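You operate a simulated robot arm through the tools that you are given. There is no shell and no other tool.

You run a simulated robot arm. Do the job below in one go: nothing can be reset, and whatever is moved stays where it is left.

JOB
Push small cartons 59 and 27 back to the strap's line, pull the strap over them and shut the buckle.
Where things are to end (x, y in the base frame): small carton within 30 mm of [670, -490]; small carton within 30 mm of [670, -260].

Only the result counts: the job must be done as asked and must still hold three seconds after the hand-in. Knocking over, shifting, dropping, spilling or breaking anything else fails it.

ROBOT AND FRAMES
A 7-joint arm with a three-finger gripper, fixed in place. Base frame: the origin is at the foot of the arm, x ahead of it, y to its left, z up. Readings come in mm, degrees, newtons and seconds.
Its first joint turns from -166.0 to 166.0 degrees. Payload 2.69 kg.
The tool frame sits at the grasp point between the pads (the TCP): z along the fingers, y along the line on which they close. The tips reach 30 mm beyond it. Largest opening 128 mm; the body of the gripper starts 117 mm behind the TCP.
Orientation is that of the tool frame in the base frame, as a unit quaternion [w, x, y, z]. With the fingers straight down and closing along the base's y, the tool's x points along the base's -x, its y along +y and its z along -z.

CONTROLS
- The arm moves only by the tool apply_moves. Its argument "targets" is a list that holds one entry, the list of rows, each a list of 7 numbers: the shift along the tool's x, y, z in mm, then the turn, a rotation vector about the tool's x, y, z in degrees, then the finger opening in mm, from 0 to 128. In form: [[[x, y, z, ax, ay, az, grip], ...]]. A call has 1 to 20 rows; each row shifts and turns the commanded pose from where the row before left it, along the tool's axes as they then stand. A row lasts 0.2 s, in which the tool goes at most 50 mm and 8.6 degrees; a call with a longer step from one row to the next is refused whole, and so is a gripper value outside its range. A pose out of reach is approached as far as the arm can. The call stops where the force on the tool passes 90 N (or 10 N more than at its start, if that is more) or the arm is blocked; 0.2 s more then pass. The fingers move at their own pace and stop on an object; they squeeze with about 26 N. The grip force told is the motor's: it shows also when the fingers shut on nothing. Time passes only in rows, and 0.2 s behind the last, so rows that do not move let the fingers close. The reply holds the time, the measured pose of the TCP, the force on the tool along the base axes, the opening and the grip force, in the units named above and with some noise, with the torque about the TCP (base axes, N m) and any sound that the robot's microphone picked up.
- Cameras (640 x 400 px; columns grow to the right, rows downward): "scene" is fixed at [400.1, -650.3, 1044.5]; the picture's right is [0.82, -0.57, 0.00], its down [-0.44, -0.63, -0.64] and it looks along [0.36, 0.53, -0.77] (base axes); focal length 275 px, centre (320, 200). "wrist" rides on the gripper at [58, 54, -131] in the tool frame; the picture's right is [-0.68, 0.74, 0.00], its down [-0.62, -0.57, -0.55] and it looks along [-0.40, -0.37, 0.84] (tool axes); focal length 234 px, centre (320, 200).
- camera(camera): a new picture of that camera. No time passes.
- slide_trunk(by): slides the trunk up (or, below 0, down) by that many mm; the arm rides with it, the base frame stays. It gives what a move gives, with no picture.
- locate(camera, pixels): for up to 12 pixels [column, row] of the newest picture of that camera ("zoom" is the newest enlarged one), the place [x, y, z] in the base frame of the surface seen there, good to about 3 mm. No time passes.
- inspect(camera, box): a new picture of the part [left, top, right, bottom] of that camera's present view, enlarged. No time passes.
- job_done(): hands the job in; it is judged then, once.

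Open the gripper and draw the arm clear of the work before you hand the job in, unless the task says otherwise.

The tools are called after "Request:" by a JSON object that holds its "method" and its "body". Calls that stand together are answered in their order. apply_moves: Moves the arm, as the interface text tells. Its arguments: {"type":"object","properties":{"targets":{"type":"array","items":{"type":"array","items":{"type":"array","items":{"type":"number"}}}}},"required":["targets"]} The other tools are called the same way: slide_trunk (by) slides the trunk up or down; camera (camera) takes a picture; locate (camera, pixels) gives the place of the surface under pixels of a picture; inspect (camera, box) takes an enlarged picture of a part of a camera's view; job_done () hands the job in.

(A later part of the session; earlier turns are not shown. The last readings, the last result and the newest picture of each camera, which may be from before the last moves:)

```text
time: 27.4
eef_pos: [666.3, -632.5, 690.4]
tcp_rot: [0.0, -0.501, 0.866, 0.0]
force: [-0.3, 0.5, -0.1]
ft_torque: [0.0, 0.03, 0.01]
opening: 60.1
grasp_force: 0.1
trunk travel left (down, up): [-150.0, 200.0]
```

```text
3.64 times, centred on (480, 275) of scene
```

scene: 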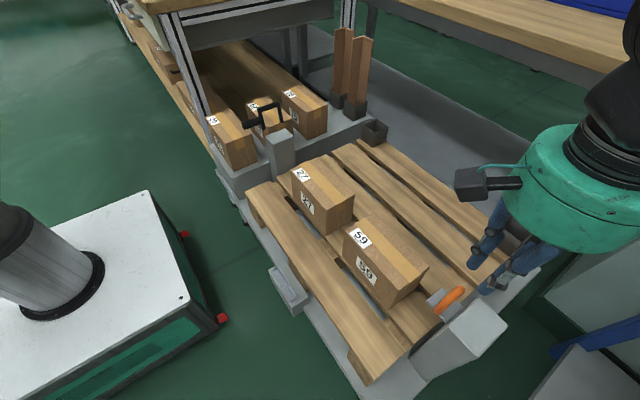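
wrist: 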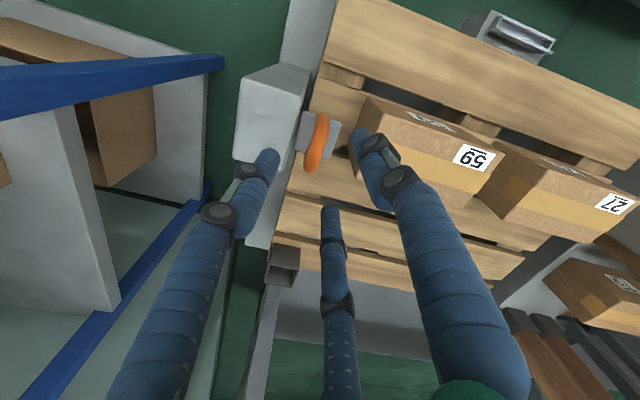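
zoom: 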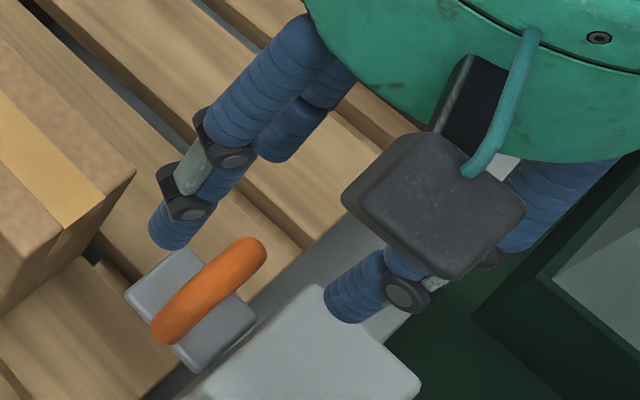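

The hand is aligned: pair toward +y, single finger over the post at -y. I descend to TCP z≈629 so the tips stay just above the post top (597).

Request:
{"method": "apply_moves", "body": {"targets": [[[0, 0, 30, 0, 0, 0, 60], [0, 0, 16, 0, 0, 0, 60], [0, 0, 8, 0, 0, 0, 60], [0, 0, 7, 0, 0, 0, 60], [0, 0, 0, 0, 0, 0, 60]]]}}

Request:
{"method": "camera", "body": {"camera": "wrist"}}

Request:
{"method": "inspect", "body": {"camera": "scene", "box": [410, 240, 530, 330]}}

Request:
{"method": "inspect", "body": {"camera": "wrist", "box": [220, 90, 420, 240]}}

```text
time: 28.6
eef_pos: [667.8, -632.0, 629.1]
tcp_rot: [0.0, -0.501, 0.865, 0.0]
force: [-0.5, 0.8, -0.3]
ft_torque: [0.04, 0.01, 0.02]
opening: 60.1
grasp_force: 0.1
trunk travel left (down, up): [-150.0, 200.0]
```

```text
taken
```

wrist: 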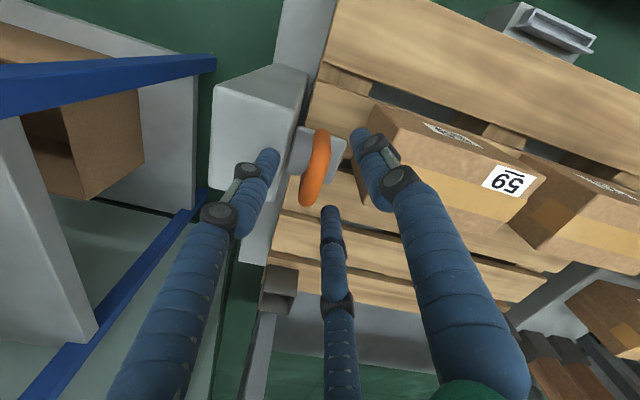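

```text
4.44 times, centred on (470, 285) of scene
```

zoom: 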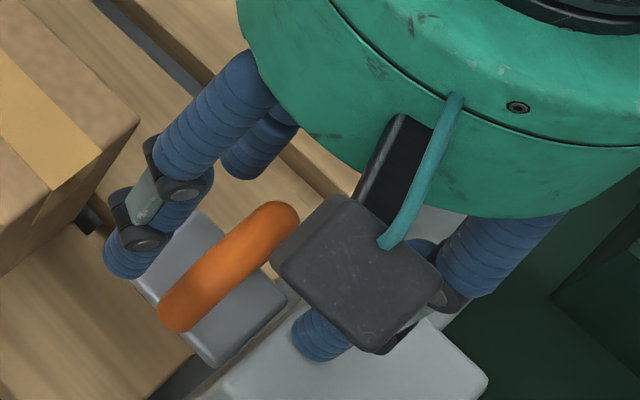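

```text
2.67 times, centred on (320, 165) of wrist
```

zoom: 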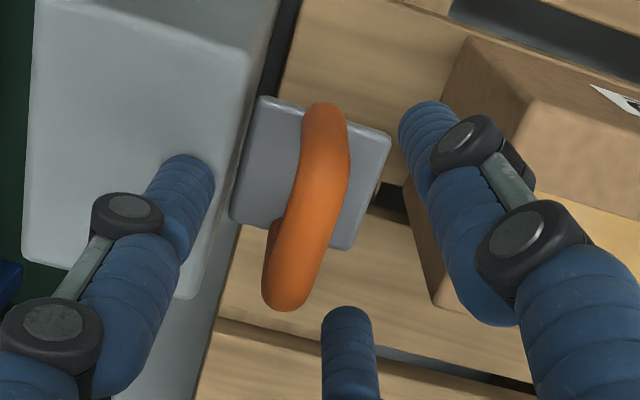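

The fingers straddle the bar as intended. I check tip positions against the bar before closing.

Request:
{"method": "locate", "body": {"camera": "zoom", "pixels": [[190, 165], [205, 190], [430, 112], [412, 140], [345, 318], [330, 345], [325, 115], [315, 160], [290, 290], [310, 230]]}}

```text
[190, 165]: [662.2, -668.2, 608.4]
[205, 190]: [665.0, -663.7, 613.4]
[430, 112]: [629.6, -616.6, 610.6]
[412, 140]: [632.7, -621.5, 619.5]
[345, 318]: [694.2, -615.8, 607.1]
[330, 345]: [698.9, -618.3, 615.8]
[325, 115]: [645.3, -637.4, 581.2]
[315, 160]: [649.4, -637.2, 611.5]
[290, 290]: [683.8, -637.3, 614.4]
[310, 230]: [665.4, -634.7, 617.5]
```

Bar centre is (666.5,-637.5) and the tips (z≈605–608) surround it. I close the hand on the bar.

Request:
{"method": "apply_moves", "body": {"targets": [[[0, 0, 0, 0, 0, 0, 35], [0, 0, 0, 0, 0, 0, 20], [0, 0, 0, 0, 0, 0, 0], [0, 0, 0, 0, 0, 0, 0], [0, 0, 0, 0, 0, 0, 0]]]}}

Request:
{"method": "inspect", "body": {"camera": "wrist", "box": [220, 90, 420, 240]}}

Request:
{"method": "inspect", "body": {"camera": "scene", "box": [410, 240, 530, 330]}}

```text
time: 29.8
eef_pos: [666.8, -629.6, 628.0]
tcp_rot: [-0.001, -0.501, 0.865, 0.001]
force: [-2.5, 12.4, -0.8]
ft_torque: [0.58, 0.22, -0.31]
opening: 23.1
grasp_force: 45.2
trunk travel left (down, up): [-150.0, 200.0]
```

```text
2.67 times, centred on (320, 165) of wrist
```

zoom: 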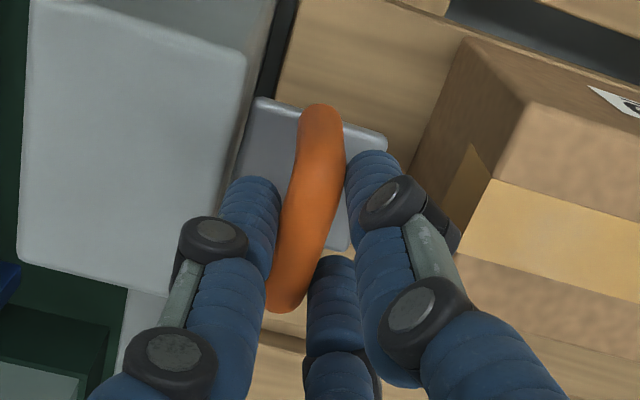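

```text
4.44 times, centred on (470, 285) of scene
```

zoom: 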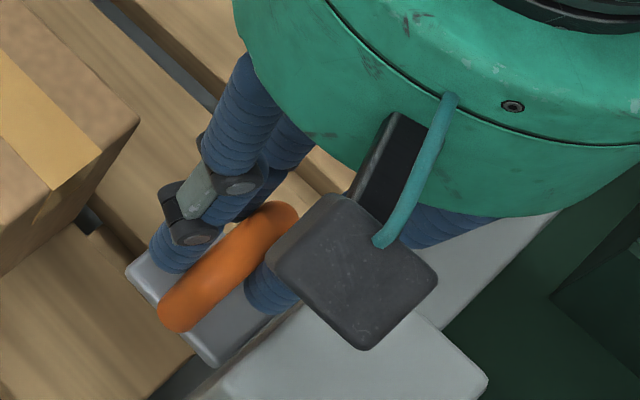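

The bar is gripped (23 mm, 45 N motor) with a small 12 N side load. I pull gently toward +y and up to see how the strap responds.

Request:
{"method": "apply_moves", "body": {"targets": [[[-4.3, 2.5, -2, 0, 0, 0, 0], [-4.3, 2.5, -4, 0, 0, 0, 0], [-4.3, 2.5, -5, 0, 0, 0, 0], [-4.3, 2.5, -5, 0, 0, 0, 0], [0, 0, 0, 0, 0, 0, 0]]]}}

Request:
{"method": "inspect", "body": {"camera": "wrist", "box": [220, 90, 420, 240]}}

Request:
{"method": "inspect", "body": {"camera": "scene", "box": [410, 240, 530, 330]}}

```text
time: 31.0
eef_pos: [668.1, -612.8, 649.0]
tcp_rot: [0.0, -0.5, 0.866, -0.002]
force: [-0.2, -0.1, 0.6]
ft_torque: [0.02, 0.02, 0.0]
opening: 2.0
grasp_force: 31.2
trunk travel left (down, up): [-150.0, 200.0]
```

```text
2.67 times, centred on (320, 165) of wrist
```

zoom: 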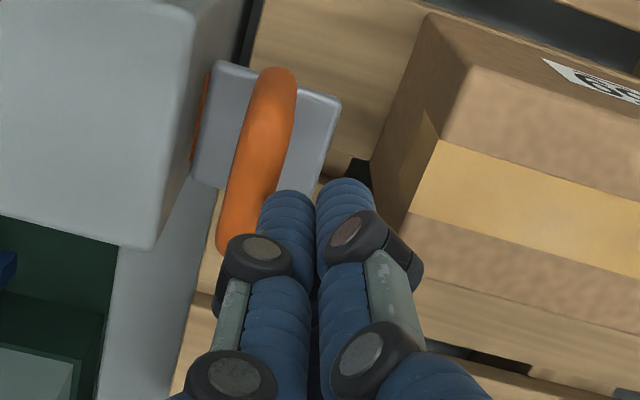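

```text
4.44 times, centred on (470, 285) of scene
```

zoom: 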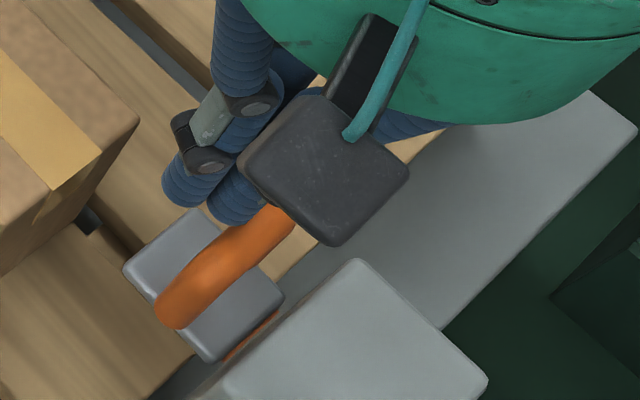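

The hand slipped off the top of the bar, but the handle has shifted slightly and an orange strap shows between plate and post. I measure its present position.

Request:
{"method": "inspect", "body": {"camera": "wrist", "box": [240, 100, 360, 190]}}

Request:
{"method": "locate", "body": {"camera": "zoom", "pixels": [[200, 60], [100, 40], [80, 80], [45, 200], [60, 130], [280, 90], [250, 140], [190, 100], [155, 220], [110, 350], [5, 100], [10, 220]]}}

```text
4.44 times, centred on (300, 145) of wrist
```

zoom: 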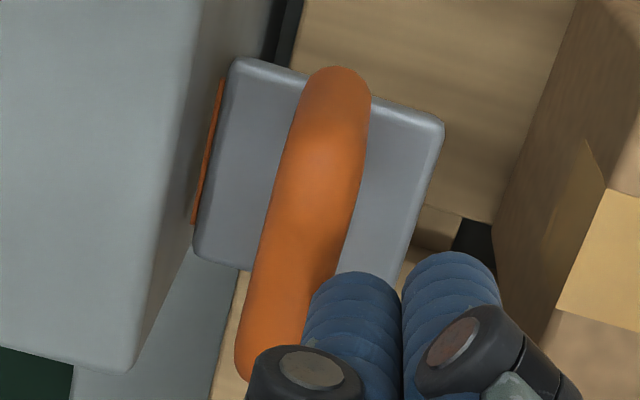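

```text
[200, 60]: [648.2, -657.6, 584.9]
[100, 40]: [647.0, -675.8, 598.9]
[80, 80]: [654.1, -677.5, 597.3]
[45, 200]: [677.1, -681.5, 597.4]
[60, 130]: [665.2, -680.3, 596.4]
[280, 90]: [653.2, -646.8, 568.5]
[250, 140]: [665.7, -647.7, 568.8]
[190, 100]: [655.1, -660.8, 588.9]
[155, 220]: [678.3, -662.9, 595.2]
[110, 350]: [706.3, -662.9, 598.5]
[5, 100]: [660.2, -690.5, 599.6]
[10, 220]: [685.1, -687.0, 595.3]
```

Request:
{"method": "locate", "body": {"camera": "zoom", "pixels": [[242, 66], [230, 120], [205, 240], [210, 150], [438, 130], [405, 250], [335, 75], [330, 130], [280, 300], [365, 120], [290, 130], [240, 370]]}}

```text
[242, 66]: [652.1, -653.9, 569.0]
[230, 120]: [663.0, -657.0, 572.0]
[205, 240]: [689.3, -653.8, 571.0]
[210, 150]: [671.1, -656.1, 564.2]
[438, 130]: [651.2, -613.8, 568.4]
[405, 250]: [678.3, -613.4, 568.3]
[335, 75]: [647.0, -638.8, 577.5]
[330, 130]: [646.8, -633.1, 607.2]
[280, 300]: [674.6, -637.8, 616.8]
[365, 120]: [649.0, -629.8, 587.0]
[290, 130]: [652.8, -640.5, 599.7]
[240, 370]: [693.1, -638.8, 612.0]
```

The plate didn't move (still y -657…-613), so the grip must go lower, behind the legs. With the pair of fingers on the -y side spread at ~50 mm they can pass between legs and post face, so I rise, yaw back +60° and recentre.

Request:
{"method": "apply_moves", "body": {"targets": [[[0, 0, -40, 0, 0, 0, 5], [17.4, -8.3, 0, 0, 0, 0, 50], [0, 0, 0, 0, 0, 7.5, 50], [0, 0, 0, 0, 0, 7.5, 50], [0, 0, 0, 0, 0, 7.5, 50], [0, 0, 0, 0, 0, 7.5, 50], [0, 0, 0, 0, 0, 7.5, 50], [0, 0, 0, 0, 0, 7.5, 50], [0, 0, 0, 0, 0, 7.5, 50], [0, 0, 0, 0, 0, 7.5, 50], [0, 0, 0, 0, 0, 0, 50]]]}}

Request:
{"method": "inspect", "body": {"camera": "wrist", "box": [220, 60, 420, 210]}}

```text
time: 33.4
eef_pos: [664.6, -631.7, 685.8]
tcp_rot: [0.0, 0.0, 1.0, 0.0]
force: [-0.5, 0.1, -0.1]
ft_torque: [-0.02, 0.0, 0.02]
opening: 50.1
grasp_force: 0.1
trunk travel left (down, up): [-150.0, 200.0]
```

```text
2.67 times, centred on (320, 135) of wrist
```

zoom: 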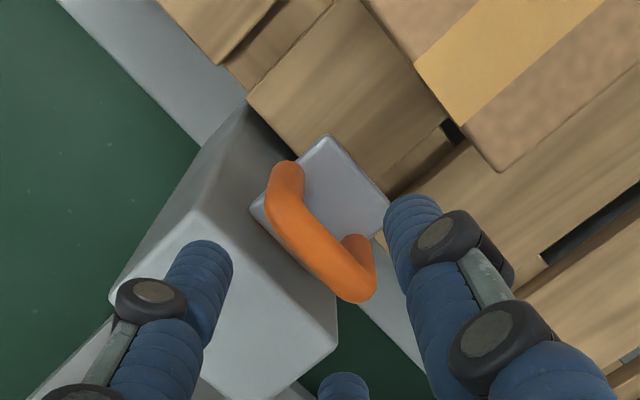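

I measure tips and handle legs here for exact alignment.

Request:
{"method": "locate", "body": {"camera": "zoom", "pixels": [[208, 243], [185, 262], [231, 265], [345, 375], [325, 385], [368, 385], [412, 198], [387, 220], [287, 165], [300, 170], [360, 242], [315, 255]]}}

Request:
{"method": "inspect", "body": {"camera": "scene", "box": [420, 230, 540, 320]}}

```text
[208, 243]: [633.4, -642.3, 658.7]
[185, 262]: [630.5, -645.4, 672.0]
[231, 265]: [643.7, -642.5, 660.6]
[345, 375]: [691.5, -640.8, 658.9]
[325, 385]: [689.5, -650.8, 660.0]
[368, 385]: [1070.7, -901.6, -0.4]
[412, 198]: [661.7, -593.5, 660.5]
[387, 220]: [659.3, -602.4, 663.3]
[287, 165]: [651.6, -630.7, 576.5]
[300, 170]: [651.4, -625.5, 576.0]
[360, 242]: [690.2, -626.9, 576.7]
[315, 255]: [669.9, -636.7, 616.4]
```

```text
4.44 times, centred on (480, 275) of scene
```

zoom: 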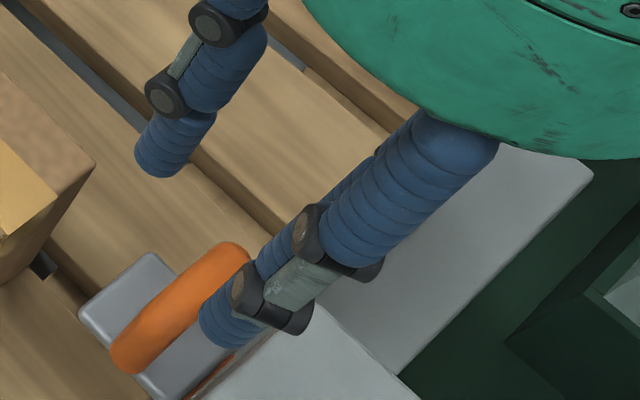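

Tips sit ~29 mm below TCP. I shift +2 mm in x and descend with the pair between handle and post, stopping at TCP z≈617 to check.

Request:
{"method": "apply_moves", "body": {"targets": [[[-2, 0, 30, 0, 0, 0, 50], [0, 0, 20, 0, 0, 0, 50], [0, 0, 8, 0, 0, 0, 50], [0, 0, 6, 0, 0, 0, 50], [0, 0, 5, 0, 0, 0, 50], [0, 0, 0, 0, 0, 0, 50]]]}}

Request:
{"method": "inspect", "body": {"camera": "wrist", "box": [220, 90, 420, 240]}}

Request:
{"method": "inspect", "body": {"camera": "scene", "box": [420, 240, 540, 330]}}

```text
time: 34.8
eef_pos: [667.4, -631.7, 616.1]
tcp_rot: [0.0, 0.0, 1.0, 0.0]
force: [-0.1, -0.9, -0.5]
ft_torque: [-0.03, -0.01, 0.02]
opening: 50.1
grasp_force: 0.0
trunk travel left (down, up): [-150.0, 200.0]
```

```text
2.67 times, centred on (320, 165) of wrist
```

zoom: 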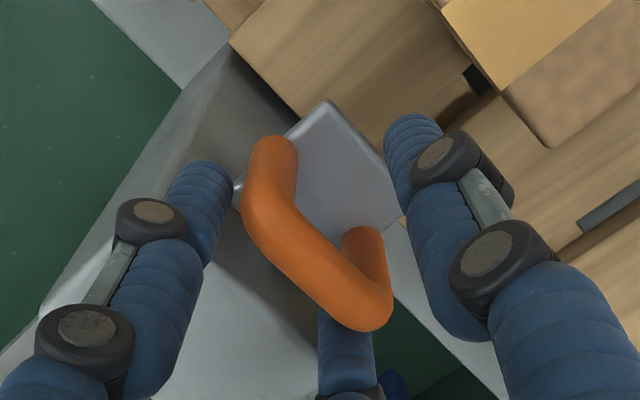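

```text
4.44 times, centred on (480, 285) of scene
```

zoom: 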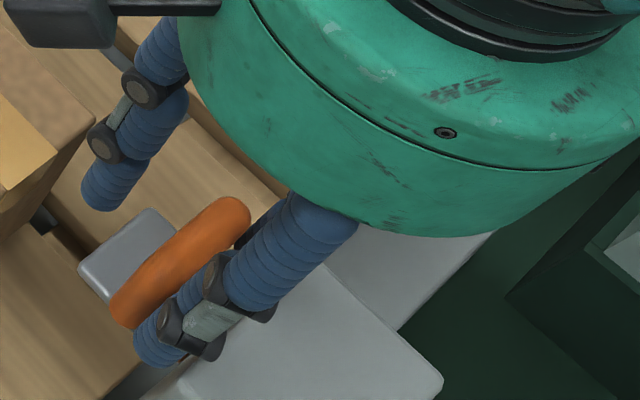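

No contact: the pair slides behind the handle cleanly. I go down 9 mm more, then close to take the legs.

Request:
{"method": "apply_moves", "body": {"targets": [[[0, 0, 5, 0, 0, 0, 50], [0, 0, 4, 0, 0, 0, 50], [0, 0, 0, 0, 0, 0, 50], [0, 0, 0, 0, 0, 0, 40], [0, 0, 0, 0, 0, 0, 40]]]}}

Request:
{"method": "inspect", "body": {"camera": "wrist", "box": [220, 90, 420, 240]}}

```text
time: 36.0
eef_pos: [668.4, -632.5, 607.8]
tcp_rot: [0.0, 0.0, 1.0, 0.0]
force: [0.4, -1.3, 0.2]
ft_torque: [-0.06, -0.04, -0.05]
opening: 40.7
grasp_force: 0.4
trunk travel left (down, up): [-150.0, 200.0]
```

```text
2.67 times, centred on (320, 165) of wrist
```

zoom: 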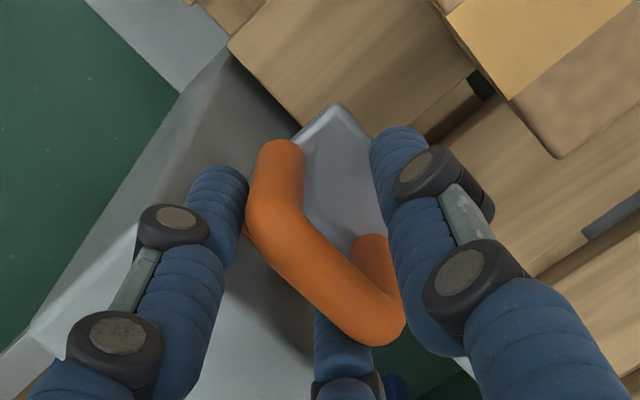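

The cage is around the legs (40.7 mm, light touch). I pull +y in small steps with this opening and watch the force.

Request:
{"method": "apply_moves", "body": {"targets": [[[0, 4, 0, 0, 0, 0, 38], [0, 4, 0, 0, 0, 0, 36], [0, 4, 0, 0, 0, 0, 36], [0, 4, 0, 0, 0, 0, 36]]]}}

Request:
{"method": "inspect", "body": {"camera": "wrist", "box": [220, 90, 420, 240]}}

```text
time: 37.0
eef_pos: [667.5, -617.1, 608.1]
tcp_rot: [0.0, -0.001, 1.0, 0.001]
force: [0.3, 0.9, 0.3]
ft_torque: [0.04, 0.02, 0.03]
opening: 36.1
grasp_force: 0.1
trunk travel left (down, up): [-150.0, 200.0]
```

```text
2.67 times, centred on (320, 165) of wrist
```

zoom: 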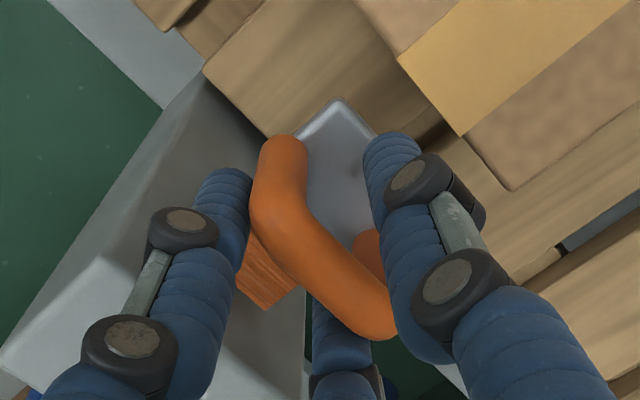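

The handle follows with hardly any force and the orange strap is paying out. Now there's room, so I close firmly on the legs.

Request:
{"method": "apply_moves", "body": {"targets": [[[0, 8, 0, 0, 0, 0, 34], [0, 0, 0, 0, 0, 0, 25], [0, 0, 0, 0, 0, 0, 0], [0, 0, 0, 0, 0, 0, 0], [0, 0, 0, 0, 0, 0, 0]]]}}

Request:
{"method": "inspect", "body": {"camera": "wrist", "box": [220, 90, 420, 240]}}

Request:
{"method": "inspect", "body": {"camera": "scene", "box": [400, 220, 540, 330]}}

```text
time: 38.2
eef_pos: [666.4, -607.7, 606.8]
tcp_rot: [-0.001, -0.001, 1.0, 0.0]
force: [-5.7, 1.4, -5.6]
ft_torque: [-1.25, 0.41, 0.61]
opening: 21.9
grasp_force: 44.9
trunk travel left (down, up): [-150.0, 200.0]
```

```text
2.67 times, centred on (320, 165) of wrist
```

zoom: 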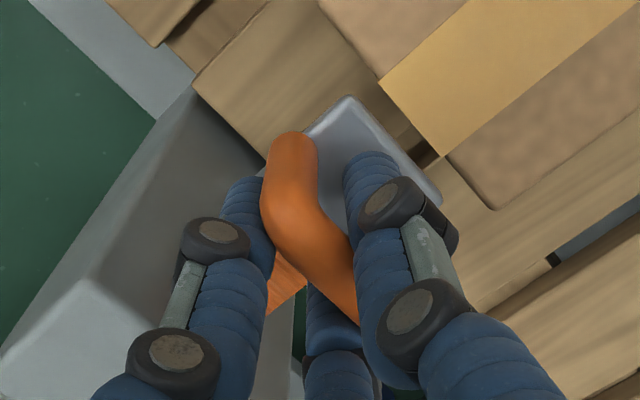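

```text
3.64 times, centred on (470, 275) of scene
```

zoom: 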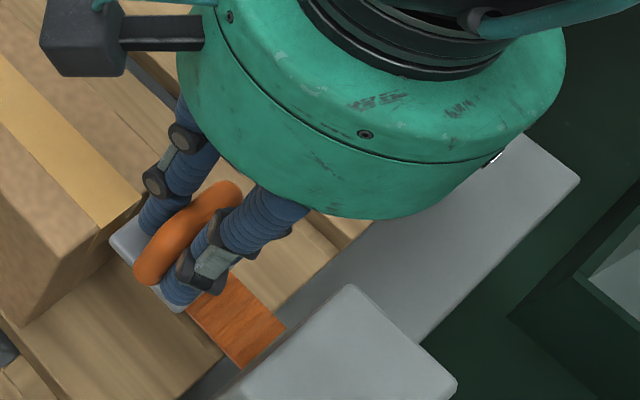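

Firm grip on the legs (21.9 mm) with the strap trailing to the post. I lift 45 mm to clear the carton tops and check the handle is still held.

Request:
{"method": "apply_moves", "body": {"targets": [[[0, 0, -8, 0, 0, 0, 0], [0, 0, -12, 0, 0, 0, 0], [0, 0, -15, 0, 0, 0, 0], [0, 0, -15, 0, 0, 0, 0], [0, 0, 0, 0, 0, 0, 0]]]}}

Request:
{"method": "inspect", "body": {"camera": "wrist", "box": [220, 90, 420, 240]}}

Request:
{"method": "inspect", "body": {"camera": "scene", "box": [400, 220, 540, 330]}}

```text
time: 39.4
eef_pos: [667.7, -609.1, 659.1]
tcp_rot: [0.001, 0.0, 1.0, -0.001]
force: [-0.1, -0.5, 0.2]
ft_torque: [0.0, 0.05, 0.01]
opening: 1.9
grasp_force: 31.2
trunk travel left (down, up): [-150.0, 200.0]
```

```text
2.67 times, centred on (320, 165) of wrist
```

zoom: 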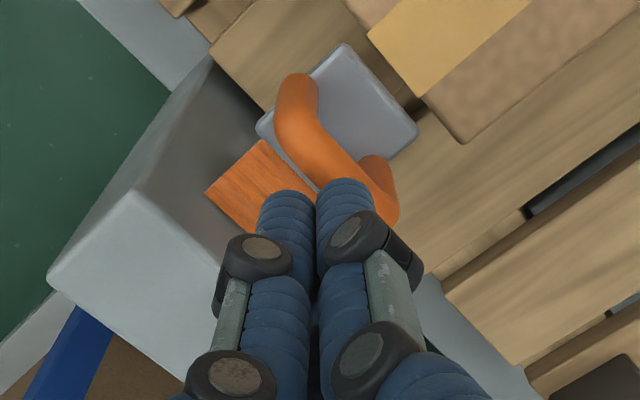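

```text
3.64 times, centred on (470, 275) of scene
```

zoom: 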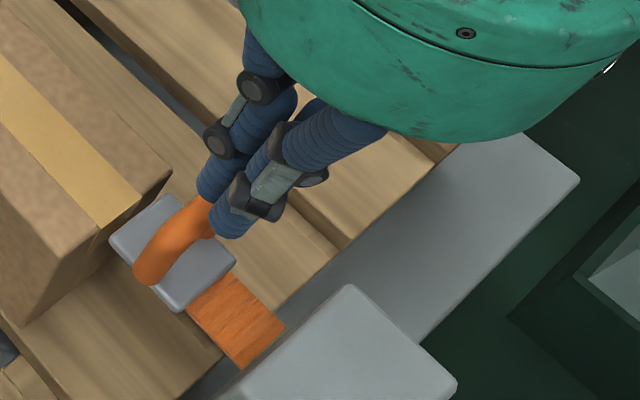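

The fingers slipped up off it again, but the plate simply stays at z≈569: the strap end evidently slides along a line in y at constant height and holds where left. So I only need to push it +y from behind; I measure its present position.

Request:
{"method": "locate", "body": {"camera": "zoom", "pixels": [[165, 200], [115, 245], [230, 255], [180, 300], [180, 230], [145, 275], [235, 315], [195, 310], [265, 330]]}}

Request:
{"method": "inspect", "body": {"camera": "wrist", "box": [220, 70, 380, 190]}}

Request:
{"method": "locate", "body": {"camera": "wrist", "pixels": [[332, 135], [325, 125], [350, 108], [355, 152], [345, 150]]}}

```text
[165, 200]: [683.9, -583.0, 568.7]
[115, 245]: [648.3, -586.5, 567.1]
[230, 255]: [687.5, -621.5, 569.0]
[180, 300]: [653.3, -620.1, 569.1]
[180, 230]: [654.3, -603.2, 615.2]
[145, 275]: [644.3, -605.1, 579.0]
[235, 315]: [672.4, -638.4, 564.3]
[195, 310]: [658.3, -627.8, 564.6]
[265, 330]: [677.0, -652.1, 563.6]
```

```text
3.33 times, centred on (300, 130) of wrist
```

zoom: 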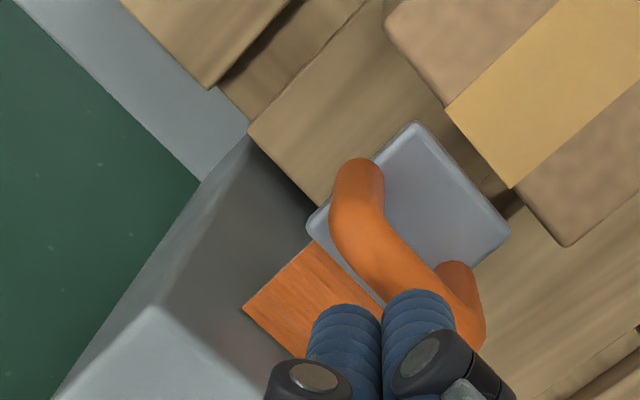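

```text
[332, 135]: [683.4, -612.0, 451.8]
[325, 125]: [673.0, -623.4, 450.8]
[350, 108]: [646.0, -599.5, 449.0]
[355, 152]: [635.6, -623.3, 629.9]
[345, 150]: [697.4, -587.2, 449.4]
```

Plate is now y -623…-581, bar at y≈-604, strap at z≈564. I rise, yaw -60° (pair toward +y), shut the hand, and come down behind the bar at y≈-633.

Request:
{"method": "apply_moves", "body": {"targets": [[[0, 0, -25, 0, 0, 0, 0], [1, -24, 0, 0, 0, 0, 0], [0, 0, 0, 0, 0, -7.5, 0], [0, 0, 0, 0, 0, -7.5, 0], [0, 0, 0, 0, 0, -7.5, 0], [0, 0, 0, 0, 0, -7.5, 0], [0, 0, 0, 0, 0, -7.5, 0], [0, 0, 0, 0, 0, -7.5, 0], [0, 0, 0, 0, 0, -7.5, 0], [0, 0, 0, 0, 0, -7.5, 0], [0, 0, 30, 0, 0, 0, 0], [0, 0, 20, 0, 0, 0, 0], [0, 0, 10, 0, 0, 0, 0], [0, 0, 6, 0, 0, 0, 0], [0, 0, 4, 0, 0, 0, 0], [0, 0, 0, 0, 0, 0, 0]]]}}

Request:
{"method": "inspect", "body": {"camera": "wrist", "box": [220, 70, 420, 220]}}

Request:
{"method": "inspect", "body": {"camera": "scene", "box": [400, 220, 540, 330]}}

```text
time: 42.8
eef_pos: [665.4, -630.3, 611.9]
tcp_rot: [0.001, -0.501, 0.866, 0.0]
force: [-1.2, -0.2, -0.2]
ft_torque: [0.0, 0.02, 0.03]
opening: 2.0
grasp_force: 31.2
trunk travel left (down, up): [-150.0, 200.0]
```

```text
2.67 times, centred on (320, 145) of wrist
```

zoom: 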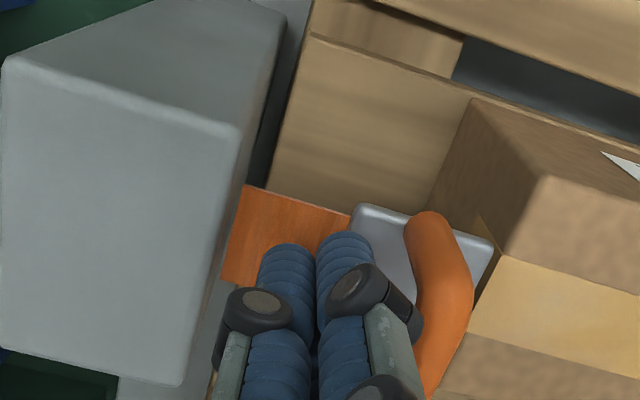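

```text
3.64 times, centred on (470, 275) of scene
```

zoom: 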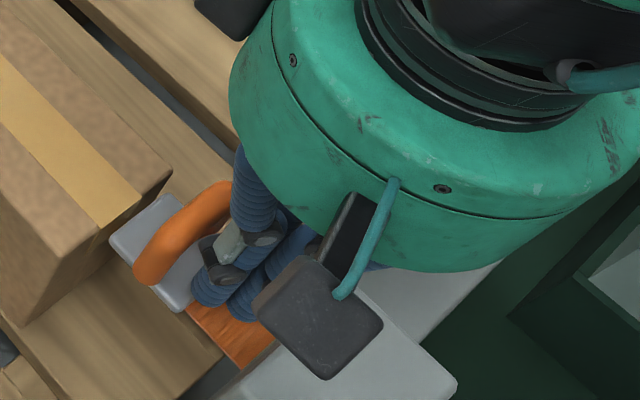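

The closed hand is behind the bar with no contact force. I push +y 50 mm in small steps, watching for drag as the plate passes over carton 59.

Request:
{"method": "apply_moves", "body": {"targets": [[[-4.33, 2.5, 0, 0, 0, 0, 0], [-4.33, 2.5, 0, 0, 0, 0, 0], [-8.66, 5, 0, 0, 0, 0, 0], [-8.66, 5, 0, 0, 0, 0, 0], [-8.66, 5, 0, 0, 0, 0, 0], [-8.66, 5, 0, 0, 0, 0, 0]]]}}

Request:
{"method": "inspect", "body": {"camera": "wrist", "box": [220, 70, 420, 220]}}

Request:
{"method": "inspect", "body": {"camera": "scene", "box": [340, 180, 520, 330]}}

```text
time: 44.2
eef_pos: [665.0, -580.5, 612.0]
tcp_rot: [0.0, -0.5, 0.866, 0.001]
force: [0.3, -0.4, -0.1]
ft_torque: [0.04, 0.01, 0.0]
opening: 2.0
grasp_force: 30.9
trunk travel left (down, up): [-150.0, 200.0]
```

```text
2.67 times, centred on (320, 145) of wrist
```

zoom: 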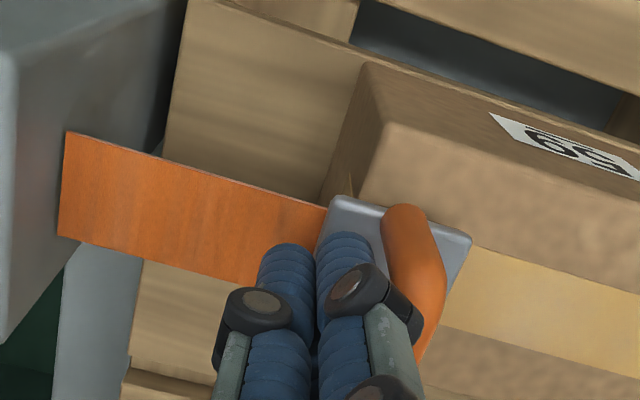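

```text
2.67 times, centred on (430, 255) of scene
```

zoom: 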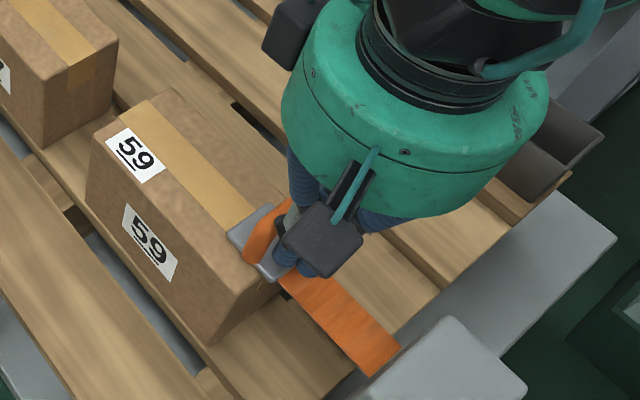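

The plate glides over carton 59 with no force and the strap trails straight. I continue 150 mm more.

Request:
{"method": "apply_moves", "body": {"targets": [[[-13, 7.5, 0, 0, 0, 0, 0], [-13, 7.5, 0, 0, 0, 0, 0], [-13, 7.5, 0, 0, 0, 0, 0], [-13, 7.5, 0, 0, 0, 0, 0], [-13, 7.5, 0, 0, 0, 0, 0], [-13, 7.5, 0, 0, 0, 0, 0], [-13, 7.5, 0, 0, 0, 0, 0], [-13, 7.5, 0, 0, 0, 0, 0], [-13, 7.5, 0, 0, 0, 0, 0], [-13, 7.5, 0, 0, 0, 0, 0]]]}}

Request:
{"method": "camera", "body": {"camera": "scene"}}

Request:
{"method": "camera", "body": {"camera": "wrist"}}

```text
time: 46.4
eef_pos: [665.2, -431.8, 613.0]
tcp_rot: [0.0, -0.501, 0.865, 0.001]
force: [0.3, -0.3, -0.2]
ft_torque: [0.03, 0.04, -0.01]
opening: 2.2
grasp_force: 31.2
trunk travel left (down, up): [-150.0, 200.0]
```

```text
taken
```

scene: 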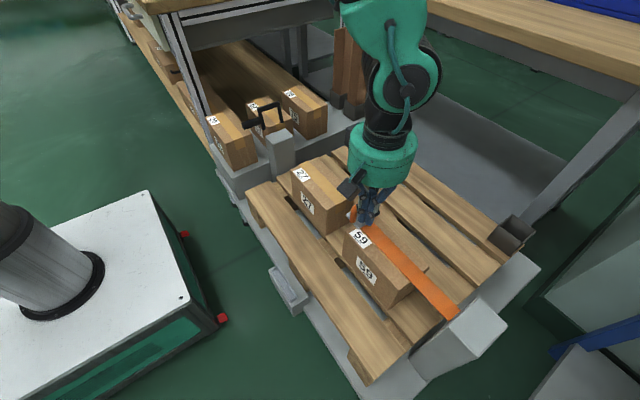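

```text
taken
```

wrist: 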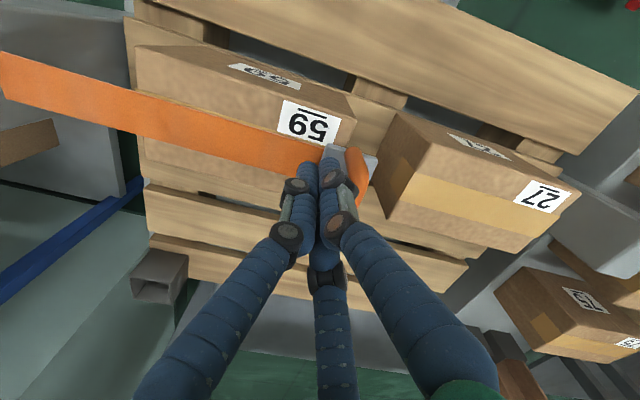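

The strap lies over carton 59, which hasn't moved visibly. I continue 270 mm across carton 27, ending short of the buckle.

Request:
{"method": "apply_moves", "body": {"targets": [[[-13, 7.5, 0, 0, 0, 0, 0], [-13, 7.5, 0, 0, 0, 0, 0], [-13, 7.5, 0, 0, 0, 0, 0], [-13, 7.5, 0, 0, 0, 0, 0], [-13, 7.5, 0, 0, 0, 0, 0], [-13, 7.5, 0, 0, 0, 0, 0], [-13, 7.5, 0, 0, 0, 0, 0], [-13, 7.5, 0, 0, 0, 0, 0], [-13, 7.5, 0, 0, 0, 0, 0], [-13, 7.5, 0, 0, 0, 0, 0], [-13, 7.5, 0, 0, 0, 0, 0], [-13, 7.5, 0, 0, 0, 0, 0], [-13, 7.5, 0, 0, 0, 0, 0], [-13, 7.5, 0, 0, 0, 0, 0], [-13, 7.5, 0, 0, 0, 0, 0], [-13, 7.5, 0, 0, 0, 0, 0], [-13, 7.5, 0, 0, 0, 0, 0], [-13, 7.5, 0, 0, 0, 0, 0]]]}}

Request:
{"method": "camera", "body": {"camera": "scene"}}

Request:
{"method": "camera", "body": {"camera": "wrist"}}

Request:
{"method": "inspect", "body": {"camera": "scene", "box": [220, 80, 380, 200]}}

```text
time: 50.2
eef_pos: [665.1, -160.2, 611.9]
tcp_rot: [0.0, -0.501, 0.865, 0.001]
force: [-0.6, 0.0, 0.0]
ft_torque: [-0.01, 0.03, 0.02]
opening: 2.0
grasp_force: 31.5
trunk travel left (down, up): [-150.0, 200.0]
```

```text
taken
```

scene: 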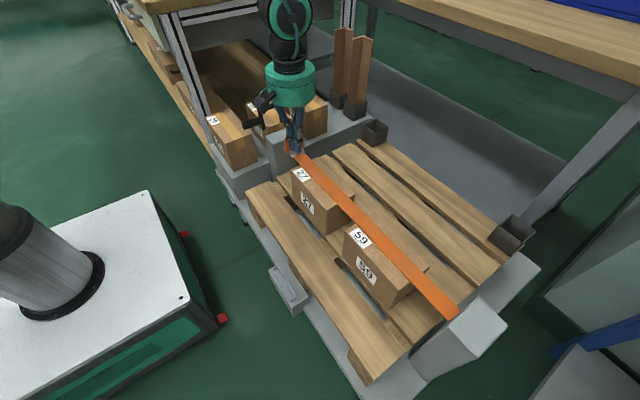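

```text
taken
```

wrist: 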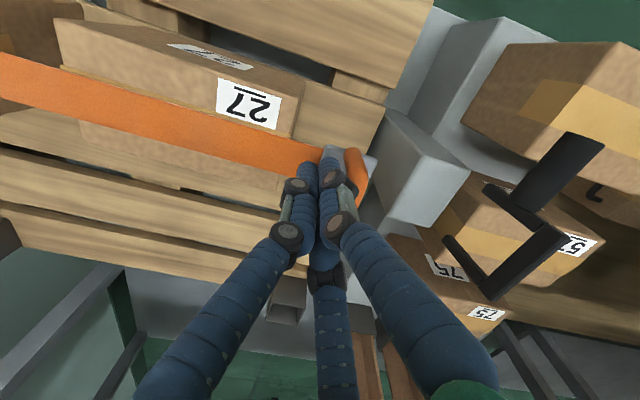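

```text
3.33 times, centred on (300, 140) of scene
```

zoom: 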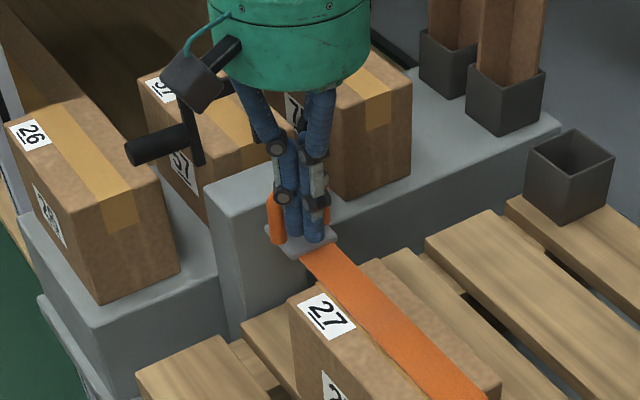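

The strap now lies over both cartons; the plate is just short of the post. I push on slowly, about 55 mm, onto the post.

Request:
{"method": "apply_moves", "body": {"targets": [[[-8.66, 5, 0, 0, 0, 0, 0], [-8.66, 5, 0, 0, 0, 0, 0], [-8.66, 5, 0, 0, 0, 0, 0], [-8.66, 5, 0, 0, 0, 0, 0], [-8.66, 5, 0, 0, 0, 0, 0], [-4.33, 2.5, 0, 0, 0, 0, 0], [0, 0, 0, 0, 0, 0, 0]]]}}

Request:
{"method": "inspect", "body": {"camera": "scene", "box": [230, 90, 350, 180]}}

Request:
{"method": "camera", "body": {"camera": "wrist"}}

```text
time: 51.8
eef_pos: [665.4, -105.6, 611.5]
tcp_rot: [0.0, -0.5, 0.866, 0.0]
force: [-0.6, -0.3, -0.5]
ft_torque: [0.02, -0.01, -0.02]
opening: 2.2
grasp_force: 30.9
trunk travel left (down, up): [-150.0, 200.0]
```

```text
4.44 times, centred on (290, 135) of scene
```

zoom: 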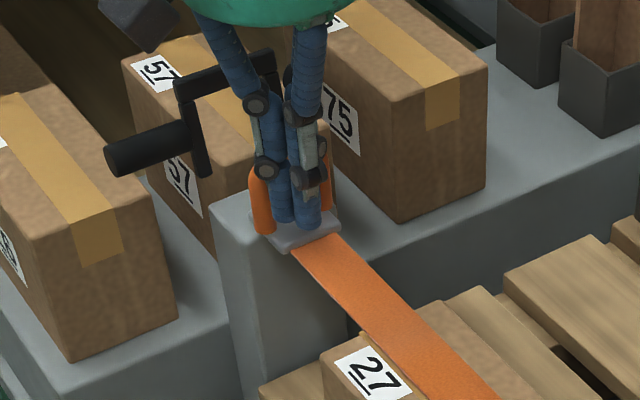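

```text
taken
```

wrist: 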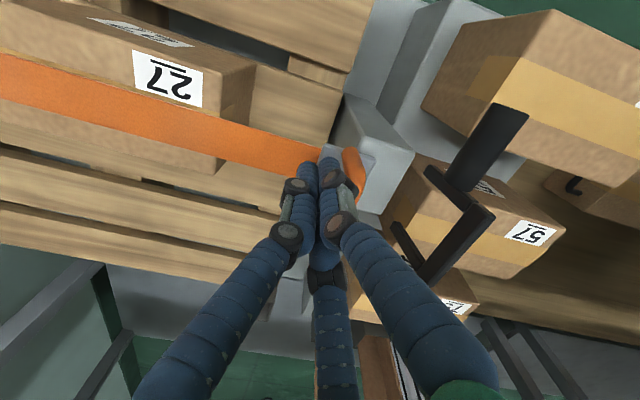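

The plate is partly on the post (bar at y≈-85). I advance in 4 mm steps, watching for an end stop or click.

Request:
{"method": "apply_moves", "body": {"targets": [[[-3.46, 2, 0, 0, 0, 0, 0], [-3.46, 2, 0, 0, 0, 0, 0], [-3.46, 2, 0, 0, 0, 0, 0], [-3.46, 2, 0, 0, 0, 0, 0], [-3.46, 2, 0, 0, 0, 0, 0], [0, 0, 0, 0, 0, 0, 0]]]}}

Request:
{"method": "inspect", "body": {"camera": "scene", "box": [230, 90, 350, 180]}}

Request:
{"method": "inspect", "body": {"camera": "wrist", "box": [280, 90, 480, 230]}}

```text
time: 53.2
eef_pos: [666.7, -87.0, 612.5]
tcp_rot: [-0.001, -0.5, 0.866, 0.0]
force: [-0.5, -0.7, -0.1]
ft_torque: [0.04, 0.0, 0.02]
opening: 2.2
grasp_force: 30.9
trunk travel left (down, up): [-150.0, 200.0]
```

```text
4.44 times, centred on (290, 135) of scene
```

zoom: 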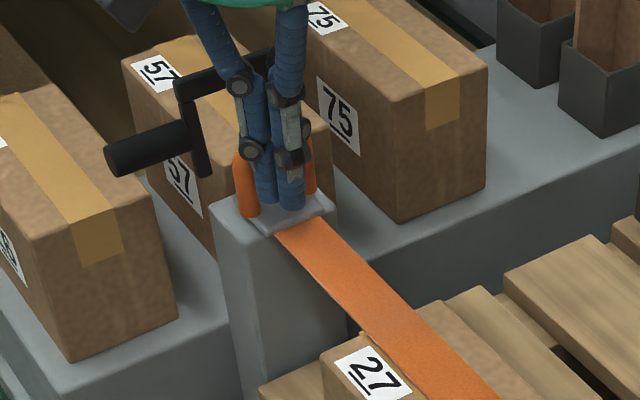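

```text
2.86 times, centred on (380, 160) of wrist
```

zoom: 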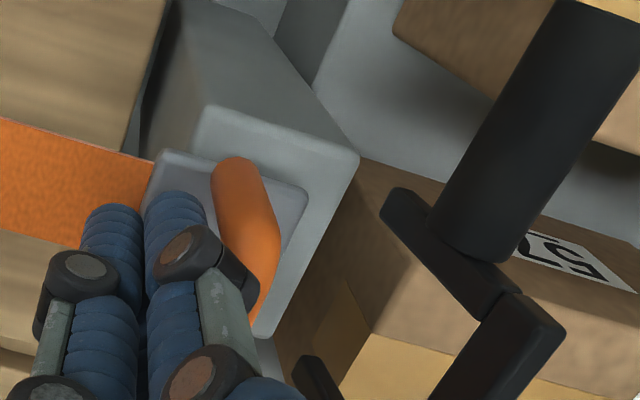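

Request:
{"method": "locate", "body": {"camera": "zoom", "pixels": [[200, 110], [350, 165], [265, 330], [300, 190], [170, 155], [240, 175], [155, 180], [295, 210], [405, 200], [430, 240], [310, 365]]}}

Request:
{"method": "inspect", "body": {"camera": "scene", "box": [230, 90, 350, 180]}}

Request:
{"method": "locate", "body": {"camera": "zoom", "pixels": [[325, 200], [275, 232], [215, 200], [332, 185], [240, 160], [312, 180], [275, 260], [250, 215]]}}

```text
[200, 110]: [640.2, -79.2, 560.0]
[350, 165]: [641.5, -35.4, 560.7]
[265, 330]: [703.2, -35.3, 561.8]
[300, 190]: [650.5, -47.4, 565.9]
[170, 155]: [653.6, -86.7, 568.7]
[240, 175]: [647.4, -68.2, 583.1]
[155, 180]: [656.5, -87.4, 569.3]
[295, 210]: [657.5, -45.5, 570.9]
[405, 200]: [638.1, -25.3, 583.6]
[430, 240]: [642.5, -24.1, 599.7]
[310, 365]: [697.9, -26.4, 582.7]
```

```text
4.44 times, centred on (290, 135) of scene
```

zoom: 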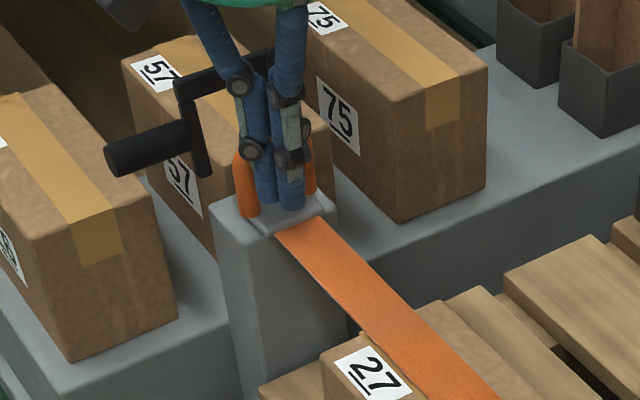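

```text
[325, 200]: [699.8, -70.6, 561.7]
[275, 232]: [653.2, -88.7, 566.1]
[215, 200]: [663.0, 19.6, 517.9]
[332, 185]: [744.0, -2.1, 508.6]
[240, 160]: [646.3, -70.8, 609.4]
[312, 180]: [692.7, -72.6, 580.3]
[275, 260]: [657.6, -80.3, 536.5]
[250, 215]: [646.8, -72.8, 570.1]
```

The plate spans y -88…-45.5 on a post top spanning -80…-35, so about 9 mm more. I push in 2–3 mm steps.

Request:
{"method": "apply_moves", "body": {"targets": [[[-2.6, 1.5, 0, 0, 0, 0, 0], [-2.6, 1.5, 0, 0, 0, 0, 0], [-2.6, 1.5, 0, 0, 0, 0, 0], [0, 0, 0, 0, 0, 0, 0]]]}}

Request:
{"method": "inspect", "body": {"camera": "wrist", "box": [280, 90, 480, 230]}}

Request:
{"method": "locate", "body": {"camera": "zoom", "pixels": [[300, 190], [150, 180], [295, 210], [350, 160], [200, 110], [160, 160], [270, 325], [265, 240]]}}

```text
time: 54.2
eef_pos: [665.5, -75.4, 612.4]
tcp_rot: [0.0, -0.501, 0.866, 0.0]
force: [-0.4, 0.4, -0.4]
ft_torque: [-0.01, -0.03, 0.04]
opening: 1.9
grasp_force: 31.6
trunk travel left (down, up): [-150.0, 200.0]
```

```text
2.86 times, centred on (380, 160) of wrist
```

zoom: 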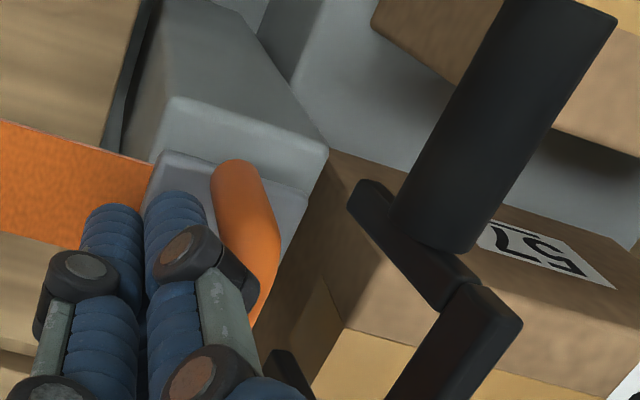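

```text
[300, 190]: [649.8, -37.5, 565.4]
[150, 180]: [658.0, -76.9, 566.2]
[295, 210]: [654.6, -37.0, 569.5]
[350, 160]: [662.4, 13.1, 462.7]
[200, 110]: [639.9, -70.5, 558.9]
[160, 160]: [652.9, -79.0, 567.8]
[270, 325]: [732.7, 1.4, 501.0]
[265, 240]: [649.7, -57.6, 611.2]
```

The plate now sits squarely on the post (y -79…-36). I back the hand off -y, rise clear, and fly over to the +y side of the lever's grip stub.

Request:
{"method": "apply_moves", "body": {"targets": [[[13, -7.5, 0, 0, 0, 0, 0], [0, 0, -20, 0, 0, 0, 0], [0, 0, -40, 0, 0, 0, 0], [0, 0, -35, 0, 0, 0, 0], [-20, 30.3, 0, 0, 0, 0, 0], [-20, 30.3, 0, 0, 0, 0, 0], [-20, 30.3, 0, 0, 0, 0, 0], [-20, 30.3, 0, 0, 0, 0, 0], [0, 0, 0, 0, 0, 0, 0]]]}}

Request:
{"method": "camera", "body": {"camera": "wrist"}}

Request:
{"method": "camera", "body": {"camera": "scene"}}

Request:
{"method": "inspect", "body": {"camera": "scene", "box": [220, 80, 340, 170]}}

```text
time: 56.2
eef_pos: [602.2, 38.3, 708.1]
tcp_rot: [0.0, -0.501, 0.865, 0.0]
force: [-0.4, 0.4, -0.4]
ft_torque: [-0.04, 0.0, 0.0]
opening: 2.4
grasp_force: 31.0
trunk travel left (down, up): [-150.0, 200.0]
```

```text
taken
```

wrist: 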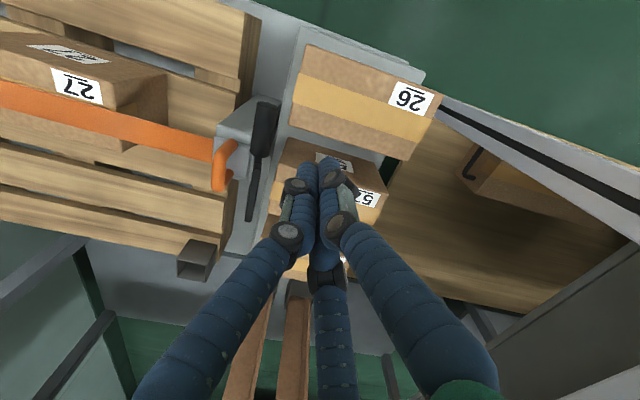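

```text
taken
```

scene: 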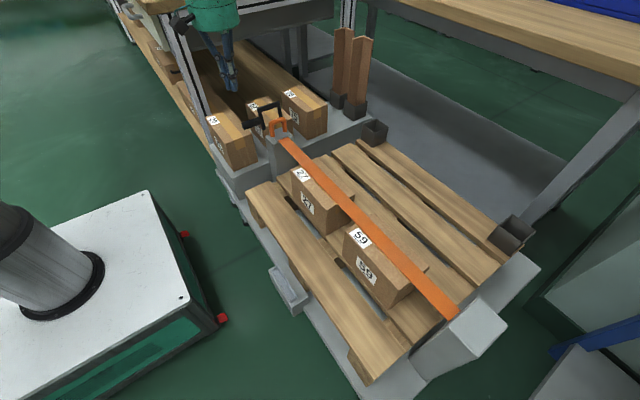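

```text
4.44 times, centred on (280, 125) of scene
```

zoom: 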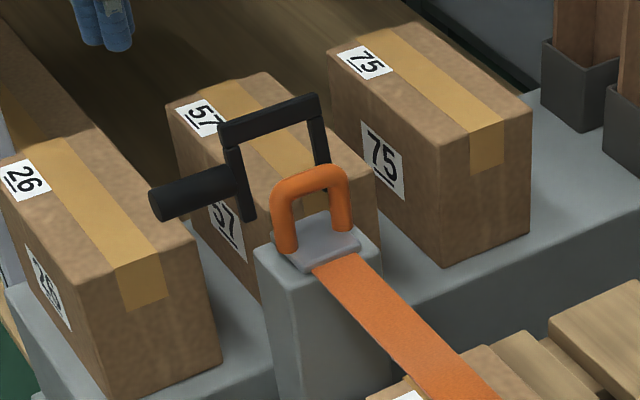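

The strap stays put and the lever is free. I descend behind the stub to TCP z≈624 (tips ≈595, above the boxes at 560) and approach.

Request:
{"method": "apply_moves", "body": {"targets": [[[0, 0, 40, 0, 0, 0, 0], [0, 0, 30, 0, 0, 0, 0], [0, 0, 14, 0, 0, 0, 0], [8.66, -5, 0, 0, 0, 0, 0], [8.66, -5, 0, 0, 0, 0, 0], [0, 0, 0, 0, 0, 0, 0]]]}}

Request:
{"method": "inspect", "body": {"camera": "wrist", "box": [200, 90, 400, 230]}}

Request:
{"method": "inspect", "body": {"camera": "scene", "box": [220, 80, 340, 170]}}

```text
time: 57.6
eef_pos: [599.4, 18.3, 623.5]
tcp_rot: [0.0, -0.501, 0.866, 0.001]
force: [-0.4, -0.3, -0.4]
ft_torque: [0.02, -0.02, -0.03]
opening: 2.3
grasp_force: 31.5
trunk travel left (down, up): [-150.0, 200.0]
```

```text
2.86 times, centred on (300, 160) of wrist
```

zoom: 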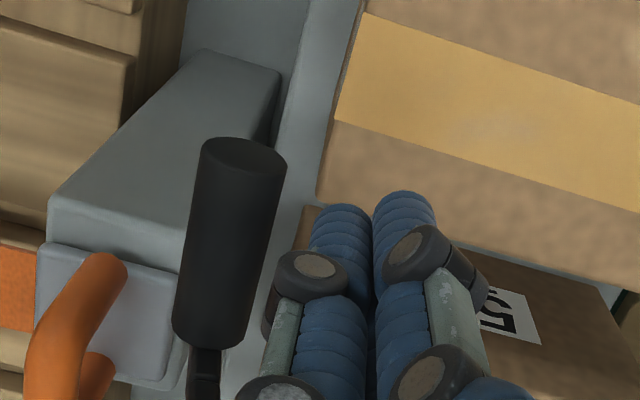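

```text
4.44 times, centred on (280, 125) of scene
```

zoom: 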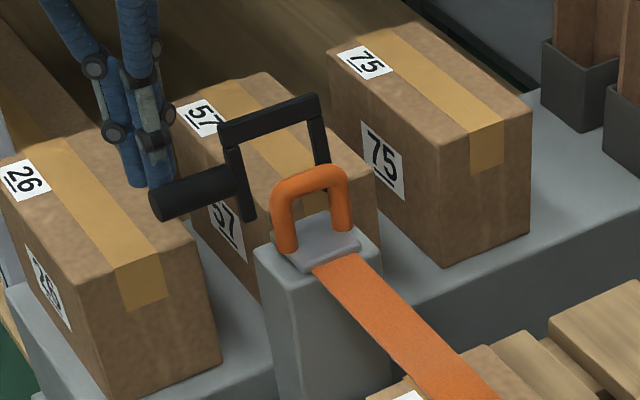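

The fingers are just behind the stub. I push toward -y in 4 mm steps.

Request:
{"method": "apply_moves", "body": {"targets": [[[4.33, -2.5, 0, 0, 0, 0, 0], [4.33, -2.5, 0, 0, 0, 0, 0], [4.33, -2.5, 0, 0, 0, 0, 0], [3.46, -2, 0, 0, 0, 0, 0], [3.46, -2, 0, 0, 0, 0, 0], [3.46, -2, 0, 0, 0, 0, 0]]]}}

Request:
{"method": "inspect", "body": {"camera": "wrist", "box": [200, 90, 400, 230]}}

Request:
{"method": "inspect", "body": {"camera": "scene", "box": [220, 80, 340, 170]}}

```text
time: 59.0
eef_pos: [601.3, -8.6, 623.5]
tcp_rot: [0.0, -0.5, 0.866, 0.0]
force: [1.2, -0.1, 0.0]
ft_torque: [0.01, -0.01, -0.03]
opening: 2.1
grasp_force: 31.7
trunk travel left (down, up): [-150.0, 200.0]
```

```text
2.86 times, centred on (300, 160) of wrist
```

zoom: 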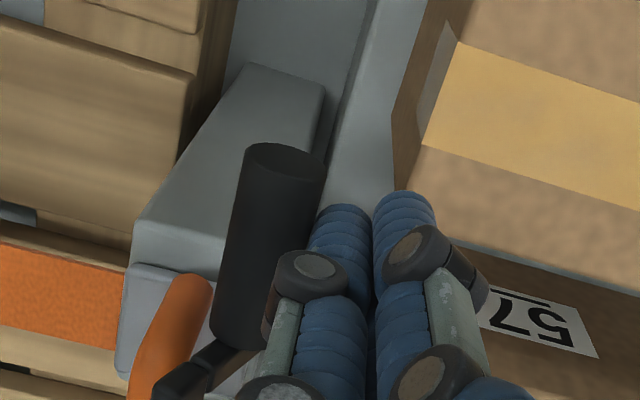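

```text
4.44 times, centred on (280, 125) of scene
```

zoom: 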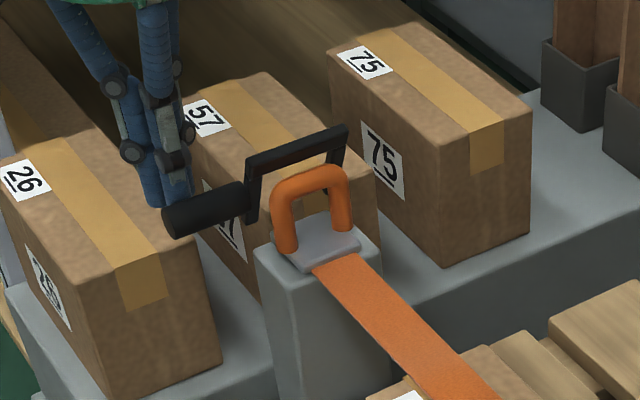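

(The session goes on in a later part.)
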